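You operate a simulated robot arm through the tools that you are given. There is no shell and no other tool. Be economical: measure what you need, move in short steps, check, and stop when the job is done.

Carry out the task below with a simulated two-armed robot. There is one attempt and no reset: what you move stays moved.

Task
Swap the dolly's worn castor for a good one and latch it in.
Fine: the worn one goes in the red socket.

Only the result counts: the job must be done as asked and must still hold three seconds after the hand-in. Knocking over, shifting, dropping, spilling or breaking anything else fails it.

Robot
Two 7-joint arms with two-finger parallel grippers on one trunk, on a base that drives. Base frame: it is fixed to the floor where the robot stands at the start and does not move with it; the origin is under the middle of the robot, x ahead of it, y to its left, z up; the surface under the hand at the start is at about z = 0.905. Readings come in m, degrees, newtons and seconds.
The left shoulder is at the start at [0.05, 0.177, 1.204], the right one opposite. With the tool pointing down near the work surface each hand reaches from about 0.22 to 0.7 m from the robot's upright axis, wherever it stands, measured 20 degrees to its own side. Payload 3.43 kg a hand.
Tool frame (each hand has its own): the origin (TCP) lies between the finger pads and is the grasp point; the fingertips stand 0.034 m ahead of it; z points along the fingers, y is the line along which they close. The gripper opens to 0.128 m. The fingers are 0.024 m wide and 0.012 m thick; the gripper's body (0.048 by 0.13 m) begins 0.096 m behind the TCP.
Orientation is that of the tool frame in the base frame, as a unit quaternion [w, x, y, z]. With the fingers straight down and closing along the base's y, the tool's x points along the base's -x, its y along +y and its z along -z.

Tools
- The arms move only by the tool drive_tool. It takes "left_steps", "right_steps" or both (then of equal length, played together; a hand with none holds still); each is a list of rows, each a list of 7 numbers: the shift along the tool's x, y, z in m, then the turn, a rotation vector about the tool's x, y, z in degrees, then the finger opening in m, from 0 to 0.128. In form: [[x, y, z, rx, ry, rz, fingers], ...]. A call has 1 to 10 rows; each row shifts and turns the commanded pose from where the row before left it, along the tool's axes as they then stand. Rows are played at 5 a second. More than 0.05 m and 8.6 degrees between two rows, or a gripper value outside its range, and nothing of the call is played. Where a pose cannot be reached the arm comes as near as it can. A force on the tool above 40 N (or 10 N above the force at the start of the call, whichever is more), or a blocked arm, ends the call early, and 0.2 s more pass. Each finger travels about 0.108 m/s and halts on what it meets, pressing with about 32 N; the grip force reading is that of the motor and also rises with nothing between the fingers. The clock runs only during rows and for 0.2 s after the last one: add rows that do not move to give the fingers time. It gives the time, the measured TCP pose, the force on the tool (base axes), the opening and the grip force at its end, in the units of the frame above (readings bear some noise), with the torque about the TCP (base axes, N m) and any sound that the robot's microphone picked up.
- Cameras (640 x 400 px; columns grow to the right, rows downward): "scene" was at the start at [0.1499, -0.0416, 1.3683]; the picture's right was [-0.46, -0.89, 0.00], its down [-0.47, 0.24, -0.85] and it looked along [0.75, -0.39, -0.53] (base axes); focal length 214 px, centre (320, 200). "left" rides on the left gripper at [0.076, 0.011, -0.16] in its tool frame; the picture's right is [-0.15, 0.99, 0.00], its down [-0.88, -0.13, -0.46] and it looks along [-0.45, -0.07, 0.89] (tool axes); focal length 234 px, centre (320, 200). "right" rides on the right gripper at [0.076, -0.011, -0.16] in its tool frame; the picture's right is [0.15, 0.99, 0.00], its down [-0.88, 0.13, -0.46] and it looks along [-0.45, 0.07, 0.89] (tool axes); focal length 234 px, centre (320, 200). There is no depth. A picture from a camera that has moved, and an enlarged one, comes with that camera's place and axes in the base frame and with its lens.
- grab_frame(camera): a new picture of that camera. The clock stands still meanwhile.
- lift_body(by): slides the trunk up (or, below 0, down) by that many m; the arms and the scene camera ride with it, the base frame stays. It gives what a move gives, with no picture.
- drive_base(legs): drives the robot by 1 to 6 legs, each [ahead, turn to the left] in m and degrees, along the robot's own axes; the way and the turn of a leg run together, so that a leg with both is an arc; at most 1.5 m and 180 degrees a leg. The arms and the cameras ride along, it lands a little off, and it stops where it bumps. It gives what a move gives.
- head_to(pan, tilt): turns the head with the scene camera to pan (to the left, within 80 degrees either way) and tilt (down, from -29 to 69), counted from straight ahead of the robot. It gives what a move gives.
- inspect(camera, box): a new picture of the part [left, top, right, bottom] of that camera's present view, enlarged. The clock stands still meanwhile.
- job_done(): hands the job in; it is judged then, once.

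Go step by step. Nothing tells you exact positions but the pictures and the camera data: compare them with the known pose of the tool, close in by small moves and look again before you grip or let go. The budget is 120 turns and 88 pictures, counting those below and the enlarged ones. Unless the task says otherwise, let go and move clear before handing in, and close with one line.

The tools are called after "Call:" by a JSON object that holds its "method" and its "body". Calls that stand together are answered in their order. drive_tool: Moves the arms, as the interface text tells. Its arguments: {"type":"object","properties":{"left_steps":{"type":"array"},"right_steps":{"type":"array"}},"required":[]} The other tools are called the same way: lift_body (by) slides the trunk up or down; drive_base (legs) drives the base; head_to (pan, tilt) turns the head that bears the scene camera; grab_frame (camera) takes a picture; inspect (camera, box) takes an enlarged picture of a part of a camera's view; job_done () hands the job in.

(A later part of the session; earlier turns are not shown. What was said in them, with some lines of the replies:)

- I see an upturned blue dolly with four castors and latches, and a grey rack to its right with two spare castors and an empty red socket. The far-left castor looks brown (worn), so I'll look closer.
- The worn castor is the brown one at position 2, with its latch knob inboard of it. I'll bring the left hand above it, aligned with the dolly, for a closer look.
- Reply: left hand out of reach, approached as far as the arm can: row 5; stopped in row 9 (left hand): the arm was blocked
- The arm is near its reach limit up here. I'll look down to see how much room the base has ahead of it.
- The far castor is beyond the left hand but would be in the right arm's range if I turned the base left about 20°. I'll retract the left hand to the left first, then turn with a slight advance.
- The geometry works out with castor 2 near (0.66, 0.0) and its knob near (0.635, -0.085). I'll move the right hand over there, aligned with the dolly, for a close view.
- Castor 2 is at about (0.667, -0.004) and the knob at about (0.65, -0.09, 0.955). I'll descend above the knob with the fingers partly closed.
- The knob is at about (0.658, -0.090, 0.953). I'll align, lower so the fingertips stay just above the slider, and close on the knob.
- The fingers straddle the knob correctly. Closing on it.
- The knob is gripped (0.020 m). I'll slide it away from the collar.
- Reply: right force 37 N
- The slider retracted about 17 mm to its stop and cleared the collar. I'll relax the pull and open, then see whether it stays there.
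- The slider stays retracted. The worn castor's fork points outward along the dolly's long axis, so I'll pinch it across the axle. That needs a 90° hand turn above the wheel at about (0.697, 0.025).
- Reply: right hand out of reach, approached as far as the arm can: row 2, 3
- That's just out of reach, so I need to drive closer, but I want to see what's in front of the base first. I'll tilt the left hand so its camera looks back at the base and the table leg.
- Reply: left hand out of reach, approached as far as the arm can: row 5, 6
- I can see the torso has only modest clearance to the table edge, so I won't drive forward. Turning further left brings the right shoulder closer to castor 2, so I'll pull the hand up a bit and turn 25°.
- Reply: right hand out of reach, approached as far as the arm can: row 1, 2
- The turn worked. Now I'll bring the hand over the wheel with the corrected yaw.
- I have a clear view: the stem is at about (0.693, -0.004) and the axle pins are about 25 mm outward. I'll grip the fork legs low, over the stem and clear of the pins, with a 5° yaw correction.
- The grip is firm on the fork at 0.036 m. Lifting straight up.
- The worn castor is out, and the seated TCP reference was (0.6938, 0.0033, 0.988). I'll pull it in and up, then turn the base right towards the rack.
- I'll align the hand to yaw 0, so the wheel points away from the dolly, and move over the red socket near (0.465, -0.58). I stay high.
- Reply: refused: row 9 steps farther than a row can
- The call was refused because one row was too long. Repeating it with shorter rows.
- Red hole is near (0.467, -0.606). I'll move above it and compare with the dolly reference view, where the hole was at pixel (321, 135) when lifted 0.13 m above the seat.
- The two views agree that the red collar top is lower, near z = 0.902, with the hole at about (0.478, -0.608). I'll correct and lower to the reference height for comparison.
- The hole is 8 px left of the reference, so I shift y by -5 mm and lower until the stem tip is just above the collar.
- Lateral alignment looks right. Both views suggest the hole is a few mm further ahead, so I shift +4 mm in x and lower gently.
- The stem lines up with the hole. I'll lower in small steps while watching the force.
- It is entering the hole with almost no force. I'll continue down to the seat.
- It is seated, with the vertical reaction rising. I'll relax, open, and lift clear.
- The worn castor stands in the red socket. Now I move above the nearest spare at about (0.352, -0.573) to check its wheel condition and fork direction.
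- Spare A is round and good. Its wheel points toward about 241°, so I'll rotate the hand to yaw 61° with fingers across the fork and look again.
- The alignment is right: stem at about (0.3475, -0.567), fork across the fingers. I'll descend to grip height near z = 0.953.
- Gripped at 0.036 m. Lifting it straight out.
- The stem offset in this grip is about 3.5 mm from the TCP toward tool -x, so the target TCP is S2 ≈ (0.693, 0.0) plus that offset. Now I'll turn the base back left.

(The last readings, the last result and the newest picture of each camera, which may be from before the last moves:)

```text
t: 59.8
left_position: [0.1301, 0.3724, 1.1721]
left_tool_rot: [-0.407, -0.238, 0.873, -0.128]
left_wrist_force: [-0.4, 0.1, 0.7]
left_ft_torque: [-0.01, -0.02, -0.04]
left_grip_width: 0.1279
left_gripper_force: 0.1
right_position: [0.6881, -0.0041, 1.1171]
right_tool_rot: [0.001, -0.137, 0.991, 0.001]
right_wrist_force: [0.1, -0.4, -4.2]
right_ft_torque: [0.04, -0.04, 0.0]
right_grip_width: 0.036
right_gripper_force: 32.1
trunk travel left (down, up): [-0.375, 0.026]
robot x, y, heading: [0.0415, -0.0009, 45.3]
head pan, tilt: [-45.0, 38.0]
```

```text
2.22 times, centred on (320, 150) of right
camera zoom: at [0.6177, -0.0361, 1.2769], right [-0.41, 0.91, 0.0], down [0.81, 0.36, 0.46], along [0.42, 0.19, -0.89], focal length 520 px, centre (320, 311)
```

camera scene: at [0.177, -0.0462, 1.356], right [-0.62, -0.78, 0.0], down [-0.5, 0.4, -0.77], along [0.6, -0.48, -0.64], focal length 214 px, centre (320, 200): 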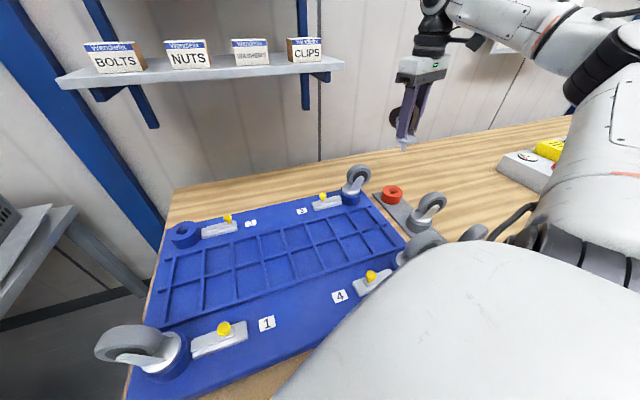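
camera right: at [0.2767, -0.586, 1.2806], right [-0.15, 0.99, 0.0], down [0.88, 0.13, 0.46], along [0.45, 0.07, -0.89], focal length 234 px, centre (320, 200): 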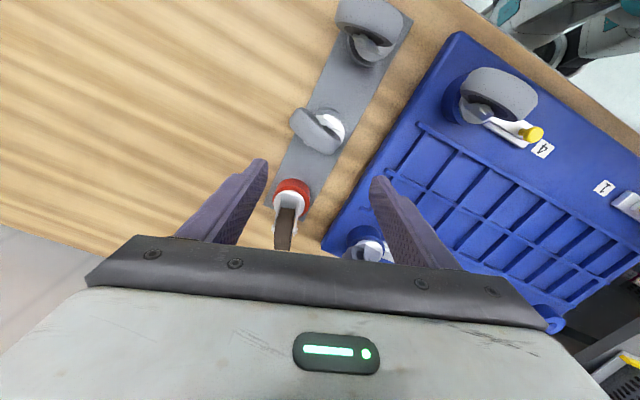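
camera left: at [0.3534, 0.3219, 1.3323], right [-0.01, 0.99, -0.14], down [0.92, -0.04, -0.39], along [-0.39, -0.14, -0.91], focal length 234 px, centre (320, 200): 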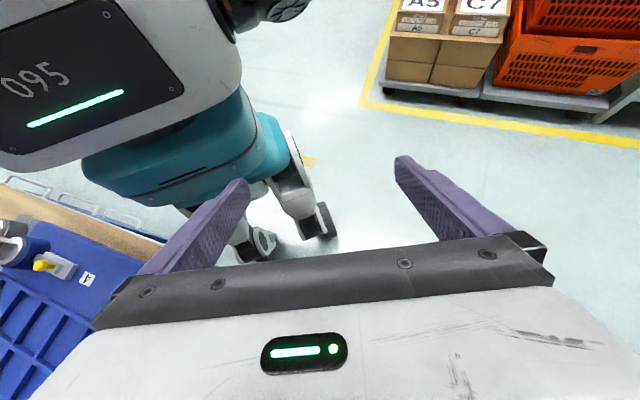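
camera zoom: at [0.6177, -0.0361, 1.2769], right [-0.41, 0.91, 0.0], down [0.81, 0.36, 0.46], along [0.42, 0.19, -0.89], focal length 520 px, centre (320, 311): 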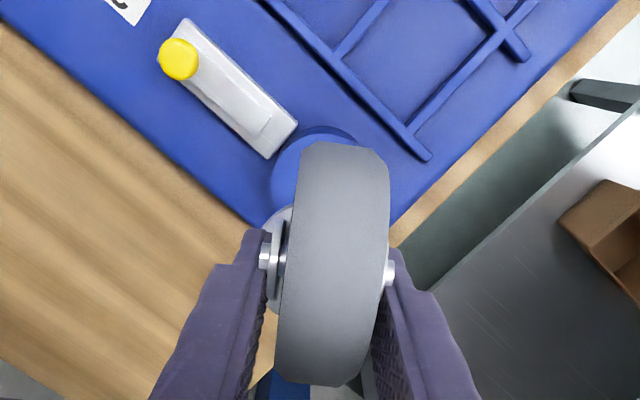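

The view matches the reference within 2-3 px. A 2 mm correction, then I lower to just above the collar.

Call:
{"method": "drive_tool", "body": {"right_steps": [[-0.0025, 0.0014, 0, 0, 0, 0, 0.02], [0, 0, 0.04, 0, 0, 0, 0.02], [0, 0, 0.045, 0, 0, 0, 0.02], [0, 0, 0, 0, 0, 0, 0.02]]}}

Call:
{"method": "inspect", "body": {"camera": "scene", "box": [300, 160, 380, 230]}}

```text
t: 60.8
left_position: [0.1312, 0.3745, 1.1723]
left_tool_rot: [-0.408, -0.238, 0.872, -0.128]
left_wrist_force: [0.2, -0.1, -0.2]
left_ft_torque: [0.02, -0.01, -0.02]
left_grip_width: 0.128
left_gripper_force: 0.0
right_position: [0.6929, -0.0006, 1.0339]
right_tool_rot: [0.001, -0.138, 0.99, 0.001]
right_wrist_force: [0.2, -0.1, -3.9]
right_ft_torque: [-0.01, -0.02, -0.03]
right_grip_width: 0.0362
right_gripper_force: 32.2
trunk travel left (down, up): [-0.375, 0.026]
robot x, y, heading: [0.0418, 0.0016, 45.2]
head pan, tilt: [-45.0, 38.0]
```

```text
5.71 times, centred on (340, 195) of scene
camera zoom: at [0.1761, 0.0505, 1.3591], right [0.01, -1.0, 0.0], down [-0.62, 0.0, -0.79], along [0.79, 0.0, -0.62], focal length 1226 px, centre (206, 229)
```

zoom: 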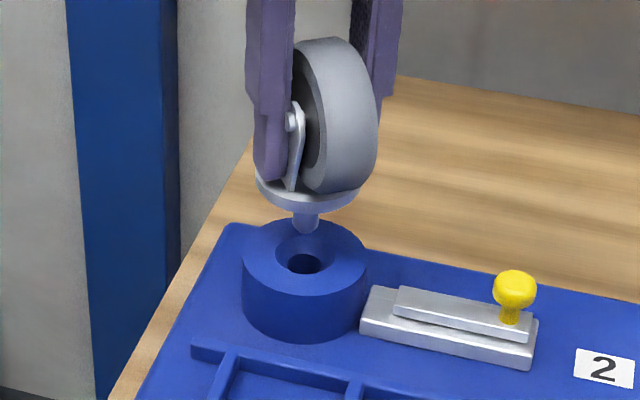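

The stem is right over the hole. Lowering in small steps.

Call:
{"method": "drive_tool", "body": {"right_steps": [[0, 0, 0.008, 0, 0, 0, 0.02], [0, 0, 0.008, 0, 0, 0, 0.02], [0, 0, 0.007, 0, 0, 0, 0.02], [0, 0, 0.006, 0, 0, 0, 0.02], [0, 0, 0, 0, 0, 0, 0.02]]}}

Call:
{"method": "inspect", "body": {"camera": "scene", "box": [300, 160, 380, 230]}}

```text
t: 62.0
left_position: [0.1298, 0.3729, 1.1714]
left_tool_rot: [-0.408, -0.237, 0.872, -0.128]
left_wrist_force: [0.4, -0.6, -0.2]
left_ft_torque: [0.01, -0.01, 0.01]
left_grip_width: 0.1278
left_gripper_force: 0.0
right_position: [0.689, 0.0012, 1.0042]
right_tool_rot: [-0.001, -0.137, 0.991, 0.0]
right_wrist_force: [-9.0, 0.8, -4.4]
right_ft_torque: [-0.02, 0.64, 0.02]
right_grip_width: 0.0362
right_gripper_force: 32.2
trunk travel left (down, up): [-0.375, 0.026]
robot x, y, heading: [0.0404, 0.0001, 45.3]
head pan, tilt: [-45.0, 38.0]
```

```text
5.71 times, centred on (340, 195) of scene
camera zoom: at [0.1754, 0.0505, 1.3591], right [0.01, -1.0, 0.0], down [-0.62, 0.0, -0.79], along [0.79, 0.0, -0.62], focal length 1226 px, centre (206, 229)
```

zoom: 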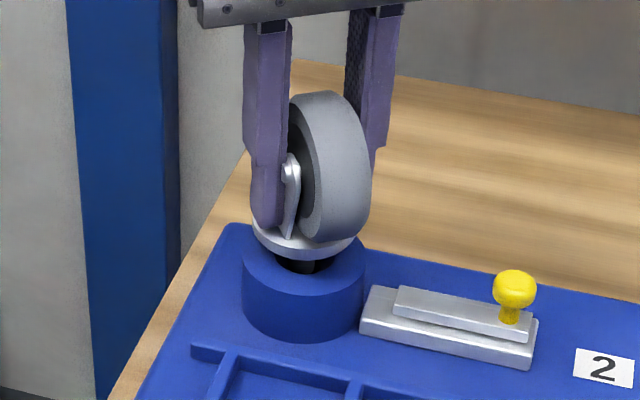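

The stem is in the hole, and the -9 N in x says I'm commanded slightly too far ahead. I'll ease back 3 mm and continue to the seat.

Call:
{"method": "drive_tool", "body": {"right_steps": [[0.003, 0.0008, 0, 0, 0, 0, 0.02], [0, 0, 0.006, 0, 0, 0, 0.02], [0, 0, 0.006, 0, 0, 0, 0.02], [0, 0, 0.004, 0, 0, 0, 0.02], [0, 0, 0, 0, 0, 0, 0.02]]}}

Call:
{"method": "inspect", "body": {"camera": "scene", "box": [300, 160, 380, 230]}}

```text
t: 63.2
left_position: [0.1313, 0.3725, 1.171]
left_tool_rot: [-0.407, -0.239, 0.872, -0.128]
left_wrist_force: [-0.3, -0.7, 0.7]
left_ft_torque: [0.01, -0.03, 0.03]
left_grip_width: 0.1277
left_gripper_force: 0.0
right_position: [0.6888, -0.0002, 0.9889]
right_tool_rot: [0.001, -0.137, 0.991, 0.001]
right_wrist_force: [-0.2, -0.3, -1.8]
right_ft_torque: [0.01, -0.04, -0.03]
right_grip_width: 0.0358
right_gripper_force: 32.1
trunk travel left (down, up): [-0.375, 0.026]
robot x, y, heading: [0.0422, 0.0038, 45.4]
head pan, tilt: [-45.0, 38.0]
```

```text
5.71 times, centred on (340, 195) of scene
camera zoom: at [0.1763, 0.0505, 1.3591], right [0.01, -1.0, 0.0], down [-0.62, 0.0, -0.79], along [0.79, 0.0, -0.62], focal length 1226 px, centre (206, 229)
```

zoom: 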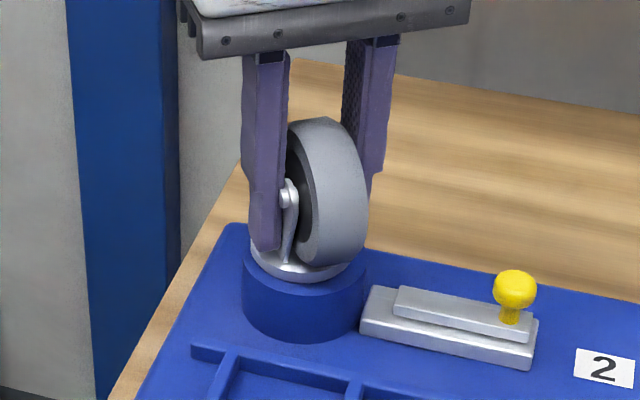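

Nearly seated with side forces gone. A small push down to seat it, then release and lift.

Call:
{"method": "drive_tool", "body": {"right_steps": [[0, 0, 0.003, 0, 0, 0, 0.02], [0, 0, 0.002, 0, 0, 0, 0.02], [0, 0, 0, 0, 0, 0, 0.02]]}}

Call:
{"method": "drive_tool", "body": {"right_steps": [[0, 0, -0.004, 0, 0, 0, 0.036], [0, 0, 0, 0, 0, 0, 0.05], [0, 0, 0, 0, 0, 0, 0.07], [0, 0, 0, 0, 0, 0, 0.07], [0, 0, -0.04, 0, 0, 0, 0.07], [0, 0, -0.05, 0, 0, 0, 0.07], [0, 0, -0.04, 0, 0, 0, 0.07], [0, 0, 0, 0, 0, 0, 0.07]]}}

Call:
{"method": "inspect", "body": {"camera": "scene", "box": [300, 160, 380, 230]}}

```text
t: 64.0
left_position: [0.1288, 0.3722, 1.1718]
left_tool_rot: [-0.406, -0.239, 0.872, -0.129]
left_wrist_force: [-0.2, -0.1, -0.9]
left_ft_torque: [-0.03, 0.01, 0.0]
left_grip_width: 0.1281
left_gripper_force: 0.1
right_position: [0.688, 0.0003, 0.9864]
right_tool_rot: [0.003, -0.137, 0.991, 0.001]
right_wrist_force: [4.9, -7.5, 20.3]
right_ft_torque: [-0.65, -0.14, 0.01]
right_grip_width: 0.0361
right_gripper_force: 32.2
trunk travel left (down, up): [-0.375, 0.026]
robot x, y, heading: [0.041, -0.0023, 45.0]
head pan, tilt: [-45.0, 38.0]
```

```text
t: 65.8
left_position: [0.1304, 0.3729, 1.1716]
left_tool_rot: [-0.407, -0.238, 0.873, -0.128]
left_wrist_force: [0.1, 0.1, -0.3]
left_ft_torque: [0.02, 0.0, 0.04]
left_grip_width: 0.128
left_gripper_force: 0.1
right_position: [0.6886, 0.0013, 1.1173]
right_tool_rot: [-0.001, -0.137, 0.991, 0.002]
right_wrist_force: [-0.5, -0.8, 0.2]
right_ft_torque: [-0.01, 0.0, 0.02]
right_grip_width: 0.0701
right_gripper_force: 0.0
trunk travel left (down, up): [-0.375, 0.026]
robot x, y, heading: [0.0361, 0.0026, 45.4]
head pan, tilt: [-45.0, 38.0]
```

```text
5.71 times, centred on (340, 195) of scene
camera zoom: at [0.1763, 0.0503, 1.3591], right [0.01, -1.0, 0.0], down [-0.62, 0.0, -0.79], along [0.79, 0.0, -0.62], focal length 1226 px, centre (206, 229)
```

zoom: 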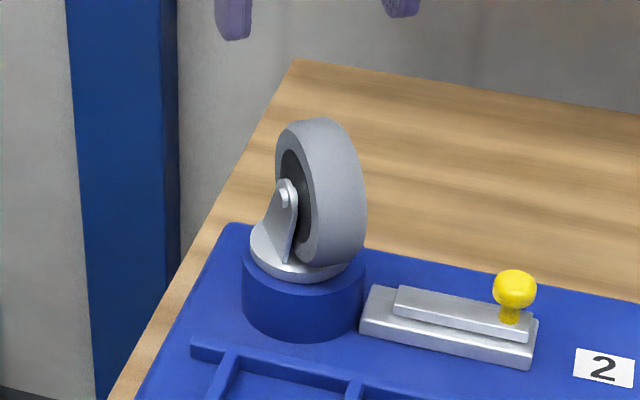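

The good castor is seated. Now the hand goes back to latch alignment, over the retracted knob at about (0.6525, -0.106).

Call:
{"method": "drive_tool", "body": {"right_steps": [[0.0212, -0.031, 0, 0, 0, 0, 0.06], [0.0212, -0.031, 0, 0, 0, 0, 0.06], [0.0212, -0.031, 0, 0, 0, 0, 0.06], [0, 0, 0, 0, 0, 8.4, 0.06], [0, 0, 0, 0, 0, 8.4, 0.06], [0, 0, 0, 0, 0, 8.4, 0.06], [0, 0, 0, 0, 0, 8.5, 0.06], [0, 0, 0.04, 0, 0, 0, 0.06], [0, 0, 0.04, 0, 0, 0, 0.06], [0, 0, 0, 0, 0, 0, 0.06]]}}

Call:
{"method": "inspect", "body": {"camera": "right", "box": [220, 100, 420, 240]}}

Call:
{"method": "inspect", "body": {"camera": "scene", "box": [290, 130, 410, 230]}}

```text
t: 68.0
left_position: [0.1307, 0.3726, 1.173]
left_tool_rot: [-0.407, -0.238, 0.872, -0.128]
left_wrist_force: [-0.8, 0.0, 0.4]
left_ft_torque: [-0.04, -0.02, 0.0]
left_grip_width: 0.1284
left_gripper_force: 0.1
right_position: [0.6547, -0.1052, 1.0378]
right_tool_rot: [0.001, 0.157, 0.988, 0.001]
right_wrist_force: [0.1, 0.0, -0.7]
right_ft_torque: [0.04, -0.01, 0.0]
right_grip_width: 0.0601
right_gripper_force: 0.1
trunk travel left (down, up): [-0.375, 0.026]
robot x, y, heading: [0.0384, -0.0003, 45.4]
head pan, tilt: [-45.0, 38.0]
```

```text
2.86 times, centred on (320, 170) of right
camera zoom: at [0.5778, -0.0918, 1.1971], right [0.17, 0.99, 0.0], down [0.88, -0.15, 0.46], along [0.45, -0.07, -0.89], focal length 669 px, centre (320, 286)
```

zoom: 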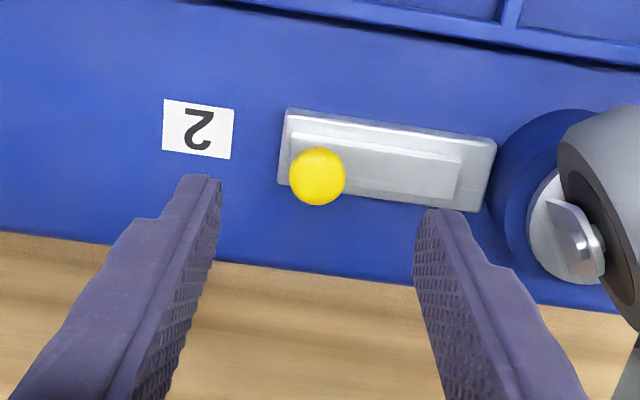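

```text
4.00 times, centred on (350, 180) of scene
camera zoom: at [0.1759, 0.0505, 1.3592], right [0.01, -1.0, 0.0], down [-0.62, 0.0, -0.79], along [0.79, 0.0, -0.62], focal length 858 px, centre (200, 280)
```

zoom: 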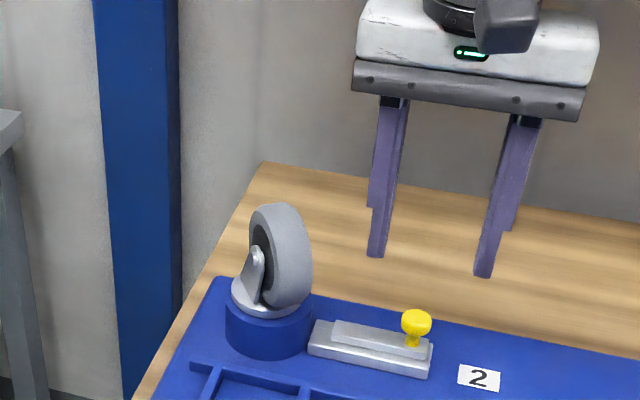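

The knob is right below the TCP. I'll descend to z ≈ 0.977, grip it, and slide toward the collar.

Call:
{"method": "drive_tool", "body": {"right_steps": [[0, 0, 0.03, 0, 0, 0, 0.06], [0, 0, 0.03, 0, 0, 0, 0.06], [0, 0, 0, 0, 0, 0, 0.03], [0, 0, 0, 0, 0, 0, 0.014], [0, 0, 0, 0, 0, 0, 0.014]]}}

Call:
{"method": "drive_tool", "body": {"right_steps": [[0, 0.006, 0, 0, 0, 0, 0.014], [0, 0.006, 0, 0, 0, 0, 0.014], [0, 0.005, 0, 0, 0, 0, 0.014], [0, 0.003, 0, 0, 0, 0, 0.014], [0, 0, 0, 0, 0, 0, 0.014]]}}

Call:
{"method": "inspect", "body": {"camera": "right", "box": [220, 100, 420, 240]}}

```text
t: 69.2
left_position: [0.1291, 0.3733, 1.173]
left_tool_rot: [-0.408, -0.239, 0.872, -0.13]
left_wrist_force: [1.0, 0.6, -0.7]
left_ft_torque: [-0.02, -0.01, 0.02]
left_grip_width: 0.1283
left_gripper_force: 0.0
right_position: [0.6526, -0.1054, 0.9772]
right_tool_rot: [0.001, 0.155, 0.988, 0.0]
right_wrist_force: [1.2, 3.6, -1.7]
right_ft_torque: [-0.11, -0.69, 0.02]
right_grip_width: 0.0207
right_gripper_force: 45.1
trunk travel left (down, up): [-0.375, 0.026]
robot x, y, heading: [0.037, 0.0019, 45.3]
head pan, tilt: [-45.0, 38.0]
```

```text
t: 70.4
left_position: [0.1295, 0.372, 1.172]
left_tool_rot: [-0.407, -0.239, 0.872, -0.128]
left_wrist_force: [0.8, 0.2, -0.1]
left_ft_torque: [-0.01, 0.0, 0.02]
left_grip_width: 0.1282
left_gripper_force: 0.1
right_position: [0.6586, -0.0883, 0.9781]
right_tool_rot: [0.0, 0.157, 0.988, -0.001]
right_wrist_force: [1.4, -9.1, 3.5]
right_ft_torque: [-0.27, 0.55, -0.03]
right_grip_width: 0.0206
right_gripper_force: 45.0
trunk travel left (down, up): [-0.375, 0.026]
robot x, y, heading: [0.0382, 0.0032, 45.3]
head pan, tilt: [-45.0, 38.0]
```

```text
2.86 times, centred on (320, 170) of right
camera zoom: at [0.5825, -0.0758, 1.1373], right [0.17, 0.99, 0.0], down [0.88, -0.15, 0.46], along [0.45, -0.08, -0.89], focal length 669 px, centre (320, 286)
```

zoom: 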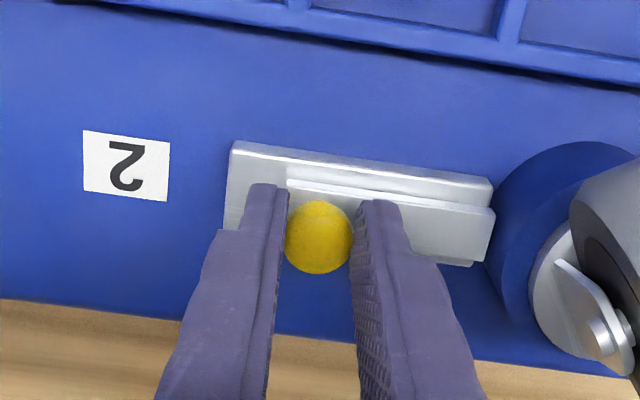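

The slider is back at its original latched position. One more gentle push to confirm it's at the stop, then release and lift.

Call:
{"method": "drive_tool", "body": {"right_steps": [[0, 0.003, 0, 0, 0, 0, 0.014], [0, 0.001, 0, 0, 0, 0, 0.014], [0, 0, 0, 0, 0, 0, 0.014]]}}

Call:
{"method": "drive_tool", "body": {"right_steps": [[0, -0.004, 0, 0, 0, 0, 0.014], [0, 0, 0, 0, 0, 0, 0.035], [0, 0, 0, 0, 0, 0, 0.045], [0, 0, -0.03, 0, 0, 0, 0.045], [0, 0, -0.05, 0, 0, 0, 0.05], [0, 0, -0.05, 0, 0, 0, 0.06], [0.03, 0, -0.03, 0, 0, 0, 0.06], [0, 0, 0, 0, 0, 0, 0.06]]}}

Call:
{"method": "inspect", "body": {"camera": "scene", "box": [290, 150, 410, 240]}}

Call:
{"method": "grab_frame", "body": {"camera": "right"}}

```text
t: 71.2
left_position: [0.1299, 0.3709, 1.1717]
left_tool_rot: [-0.406, -0.239, 0.873, -0.127]
left_wrist_force: [0.5, -0.1, -0.6]
left_ft_torque: [0.04, 0.04, 0.01]
left_grip_width: 0.1282
left_gripper_force: 0.0
right_position: [0.659, -0.0878, 0.9783]
right_tool_rot: [-0.001, 0.157, 0.988, -0.003]
right_wrist_force: [-5.4, -22.9, 1.7]
right_ft_torque: [-1.01, -0.6, -0.13]
right_grip_width: 0.0204
right_gripper_force: 45.3
trunk travel left (down, up): [-0.375, 0.026]
robot x, y, heading: [0.0421, 0.0027, 45.4]
head pan, tilt: [-45.0, 38.0]
```

```text
t: 73.2
left_position: [0.1293, 0.3728, 1.1721]
left_tool_rot: [-0.408, -0.238, 0.872, -0.129]
left_wrist_force: [0.1, 0.5, -0.4]
left_ft_torque: [-0.03, -0.03, 0.01]
left_grip_width: 0.1282
left_gripper_force: 0.1
right_position: [0.613, -0.0921, 1.0714]
right_tool_rot: [-0.067, 0.153, 0.982, -0.091]
right_wrist_force: [-0.5, 0.2, -0.6]
right_ft_torque: [-0.01, -0.04, -0.01]
right_grip_width: 0.0601
right_gripper_force: 0.2
trunk travel left (down, up): [-0.375, 0.026]
robot x, y, heading: [0.0406, 0.0053, 45.3]
head pan, tilt: [-45.0, 38.0]
stopped in row 8 (right hand): the arm was blocked; the commanded pose is now the measured one
```

```text
4.44 times, centred on (350, 195) of scene
camera zoom: at [0.1751, 0.0508, 1.3592], right [0.01, -1.0, 0.0], down [-0.61, 0.0, -0.79], along [0.79, 0.0, -0.61], focal length 953 px, centre (187, 222)
```

zoom: 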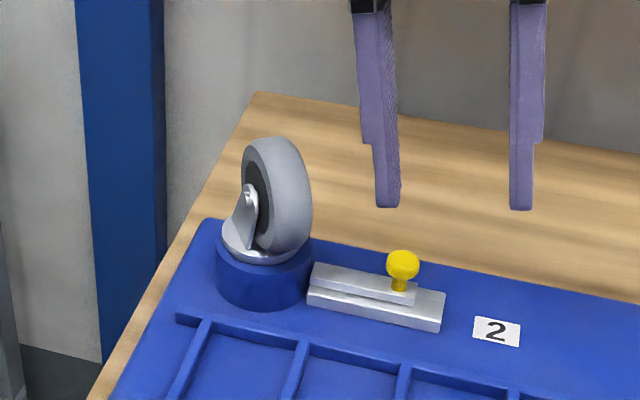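

```text
14 pictures are left
camera right: at [0.5633, -0.053, 1.2357], right [0.15, 0.97, -0.18], down [0.94, -0.08, 0.33], along [0.3, -0.22, -0.93], focal length 234 px, centre (320, 200)
```

right: 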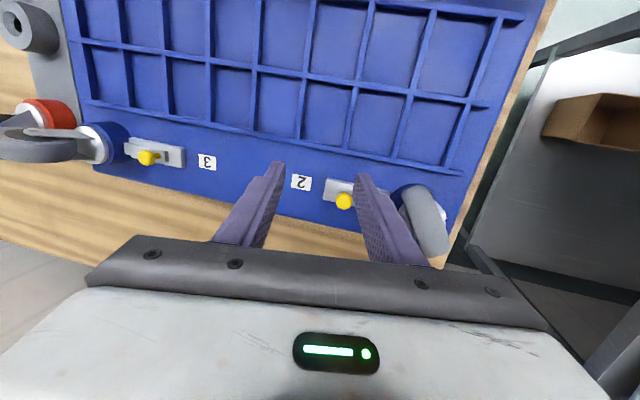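

The castor is latched, but the arm reported a block while retreating. I'll look at the whole scene before moving anything further.

Call:
{"method": "head_to", "body": {"pan": -50, "tilt": 22}}

Call:
{"method": "grab_frame", "body": {"camera": "scene"}}

```text
t: 74.0
left_position: [0.1305, 0.3735, 1.172]
left_tool_rot: [-0.407, -0.237, 0.873, -0.127]
left_wrist_force: [0.5, -0.7, 0.3]
left_ft_torque: [0.03, 0.01, -0.01]
left_grip_width: 0.1282
left_gripper_force: 0.0
right_position: [0.614, -0.0916, 1.0709]
right_tool_rot: [-0.067, 0.155, 0.982, -0.091]
right_wrist_force: [-0.5, 0.2, 0.5]
right_ft_torque: [-0.03, -0.02, 0.0]
right_grip_width: 0.0603
right_gripper_force: 0.1
trunk travel left (down, up): [-0.375, 0.026]
robot x, y, heading: [0.0416, -0.0012, 45.3]
head pan, tilt: [-50.0, 22.0]
```

```text
13 pictures are left
camera scene: at [0.1821, 0.0424, 1.3843], right [-0.08, -1.0, 0.0], down [-0.37, 0.03, -0.93], along [0.92, -0.08, -0.38], focal length 214 px, centre (320, 200)
```

scene: 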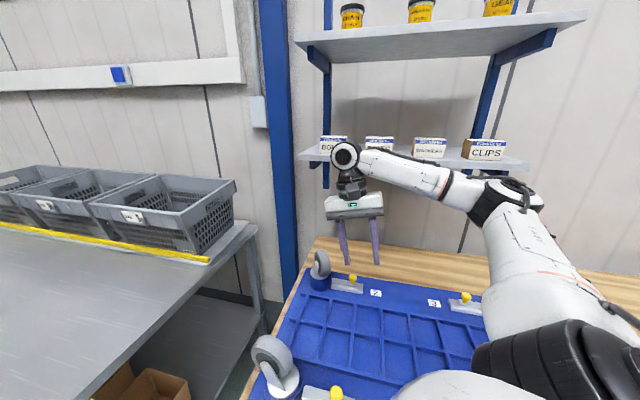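

Call:
{"method": "inspect", "body": {"camera": "scene", "box": [290, 120, 540, 280]}}

Call:
{"method": "inspect", "body": {"camera": "right", "box": [300, 150, 460, 260]}}

```text
2.50 times, centred on (415, 200) of scene
camera zoom: at [0.1821, 0.0424, 1.3843], right [-0.08, -1.0, 0.0], down [-0.37, 0.03, -0.93], along [0.92, -0.08, -0.38], focal length 536 px, centre (82, 200)
```

zoom: 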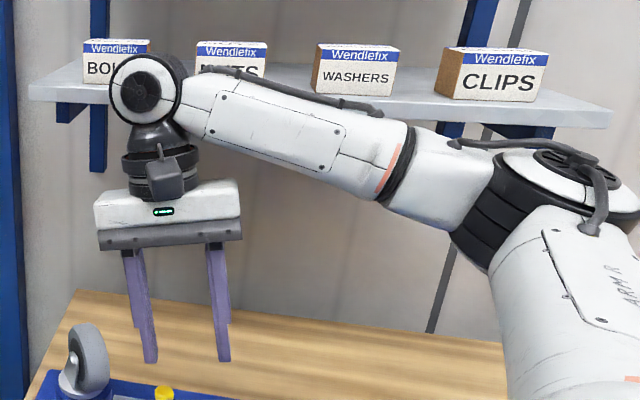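

```text
3.64 times, centred on (380, 205) of right
camera zoom: at [0.5642, -0.0534, 1.2358], right [0.15, 0.97, -0.18], down [0.94, -0.08, 0.33], along [0.3, -0.22, -0.93], focal length 852 px, centre (102, 182)
```

zoom: 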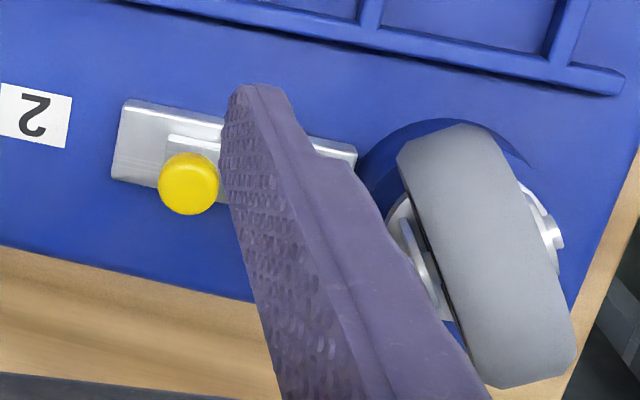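

The latch is closed, the boxes are upright, and nothing appears disturbed. I'll pull the hand back a little toward the robot so nothing stays pressed, and check the rack once more.

Call:
{"method": "drive_tool", "body": {"right_steps": [[0.02, -0.01, 0, 0, 0, 0, 0.06], [0.03, -0.01, 0, 0, 0, 0, 0.06], [0.03, 0, -0.01, 0, 0, 0, 0.06], [0, 0, 0, 0, 0, 0, 0.06]]}}

Call:
{"method": "head_to", "body": {"pan": -68, "tilt": 38}}

Call:
{"method": "grab_frame", "body": {"camera": "scene"}}

```text
t: 75.0
left_position: [0.1309, 0.3719, 1.1713]
left_tool_rot: [-0.407, -0.239, 0.872, -0.128]
left_wrist_force: [-0.5, -0.8, -0.9]
left_ft_torque: [0.03, -0.01, -0.01]
left_grip_width: 0.1279
left_gripper_force: 0.1
right_position: [0.5336, -0.0861, 1.0933]
right_tool_rot: [-0.067, 0.154, 0.982, -0.092]
right_wrist_force: [-0.4, -1.2, -0.6]
right_ft_torque: [0.04, 0.04, 0.02]
right_grip_width: 0.0599
right_gripper_force: 0.2
trunk travel left (down, up): [-0.375, 0.026]
robot x, y, heading: [0.045, 0.0018, 45.3]
head pan, tilt: [-50.0, 22.0]
```

```text
t: 75.8
left_position: [0.1301, 0.3732, 1.1711]
left_tool_rot: [-0.407, -0.238, 0.872, -0.128]
left_wrist_force: [-0.3, 0.0, 0.2]
left_ft_torque: [0.0, 0.01, 0.0]
left_grip_width: 0.1279
left_gripper_force: 0.1
right_position: [0.5335, -0.0846, 1.0926]
right_tool_rot: [-0.066, 0.154, 0.982, -0.09]
right_wrist_force: [-0.4, -0.1, -0.1]
right_ft_torque: [0.0, 0.02, -0.04]
right_grip_width: 0.06
right_gripper_force: 0.1
trunk travel left (down, up): [-0.375, 0.026]
robot x, y, heading: [0.037, 0.0002, 45.6]
head pan, tilt: [-68.0, 38.0]
```

```text
10 pictures are left
camera scene: at [0.1693, 0.0167, 1.3592], right [-0.38, -0.92, 0.0], down [-0.57, 0.24, -0.79], along [0.73, -0.3, -0.62], focal length 214 px, centre (320, 200)
```

scene: 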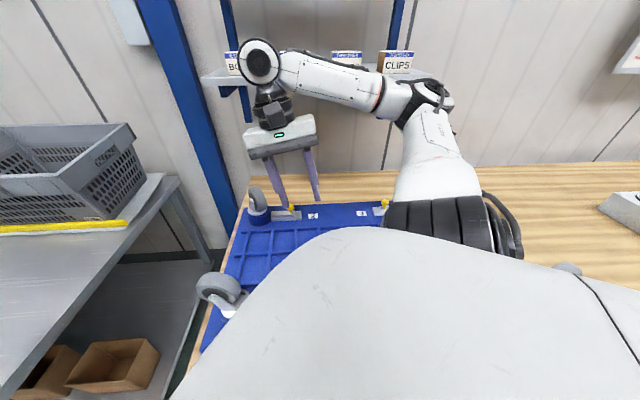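

Both castors are in place: the good one is seated and latched at position 2, and the worn one is in the red socket. The hand is clear, so I'm handing in.

Call:
{"method": "job_done", "body": {}}

```text
The job is handed in.
```

I swapped the dolly's worn castor at position 2 for a good one and latched it in; the worn castor is in the red socket. On the way out the right arm reported a block near the shelf, but the boxes I could see were still upright and nothing looked disturbed.
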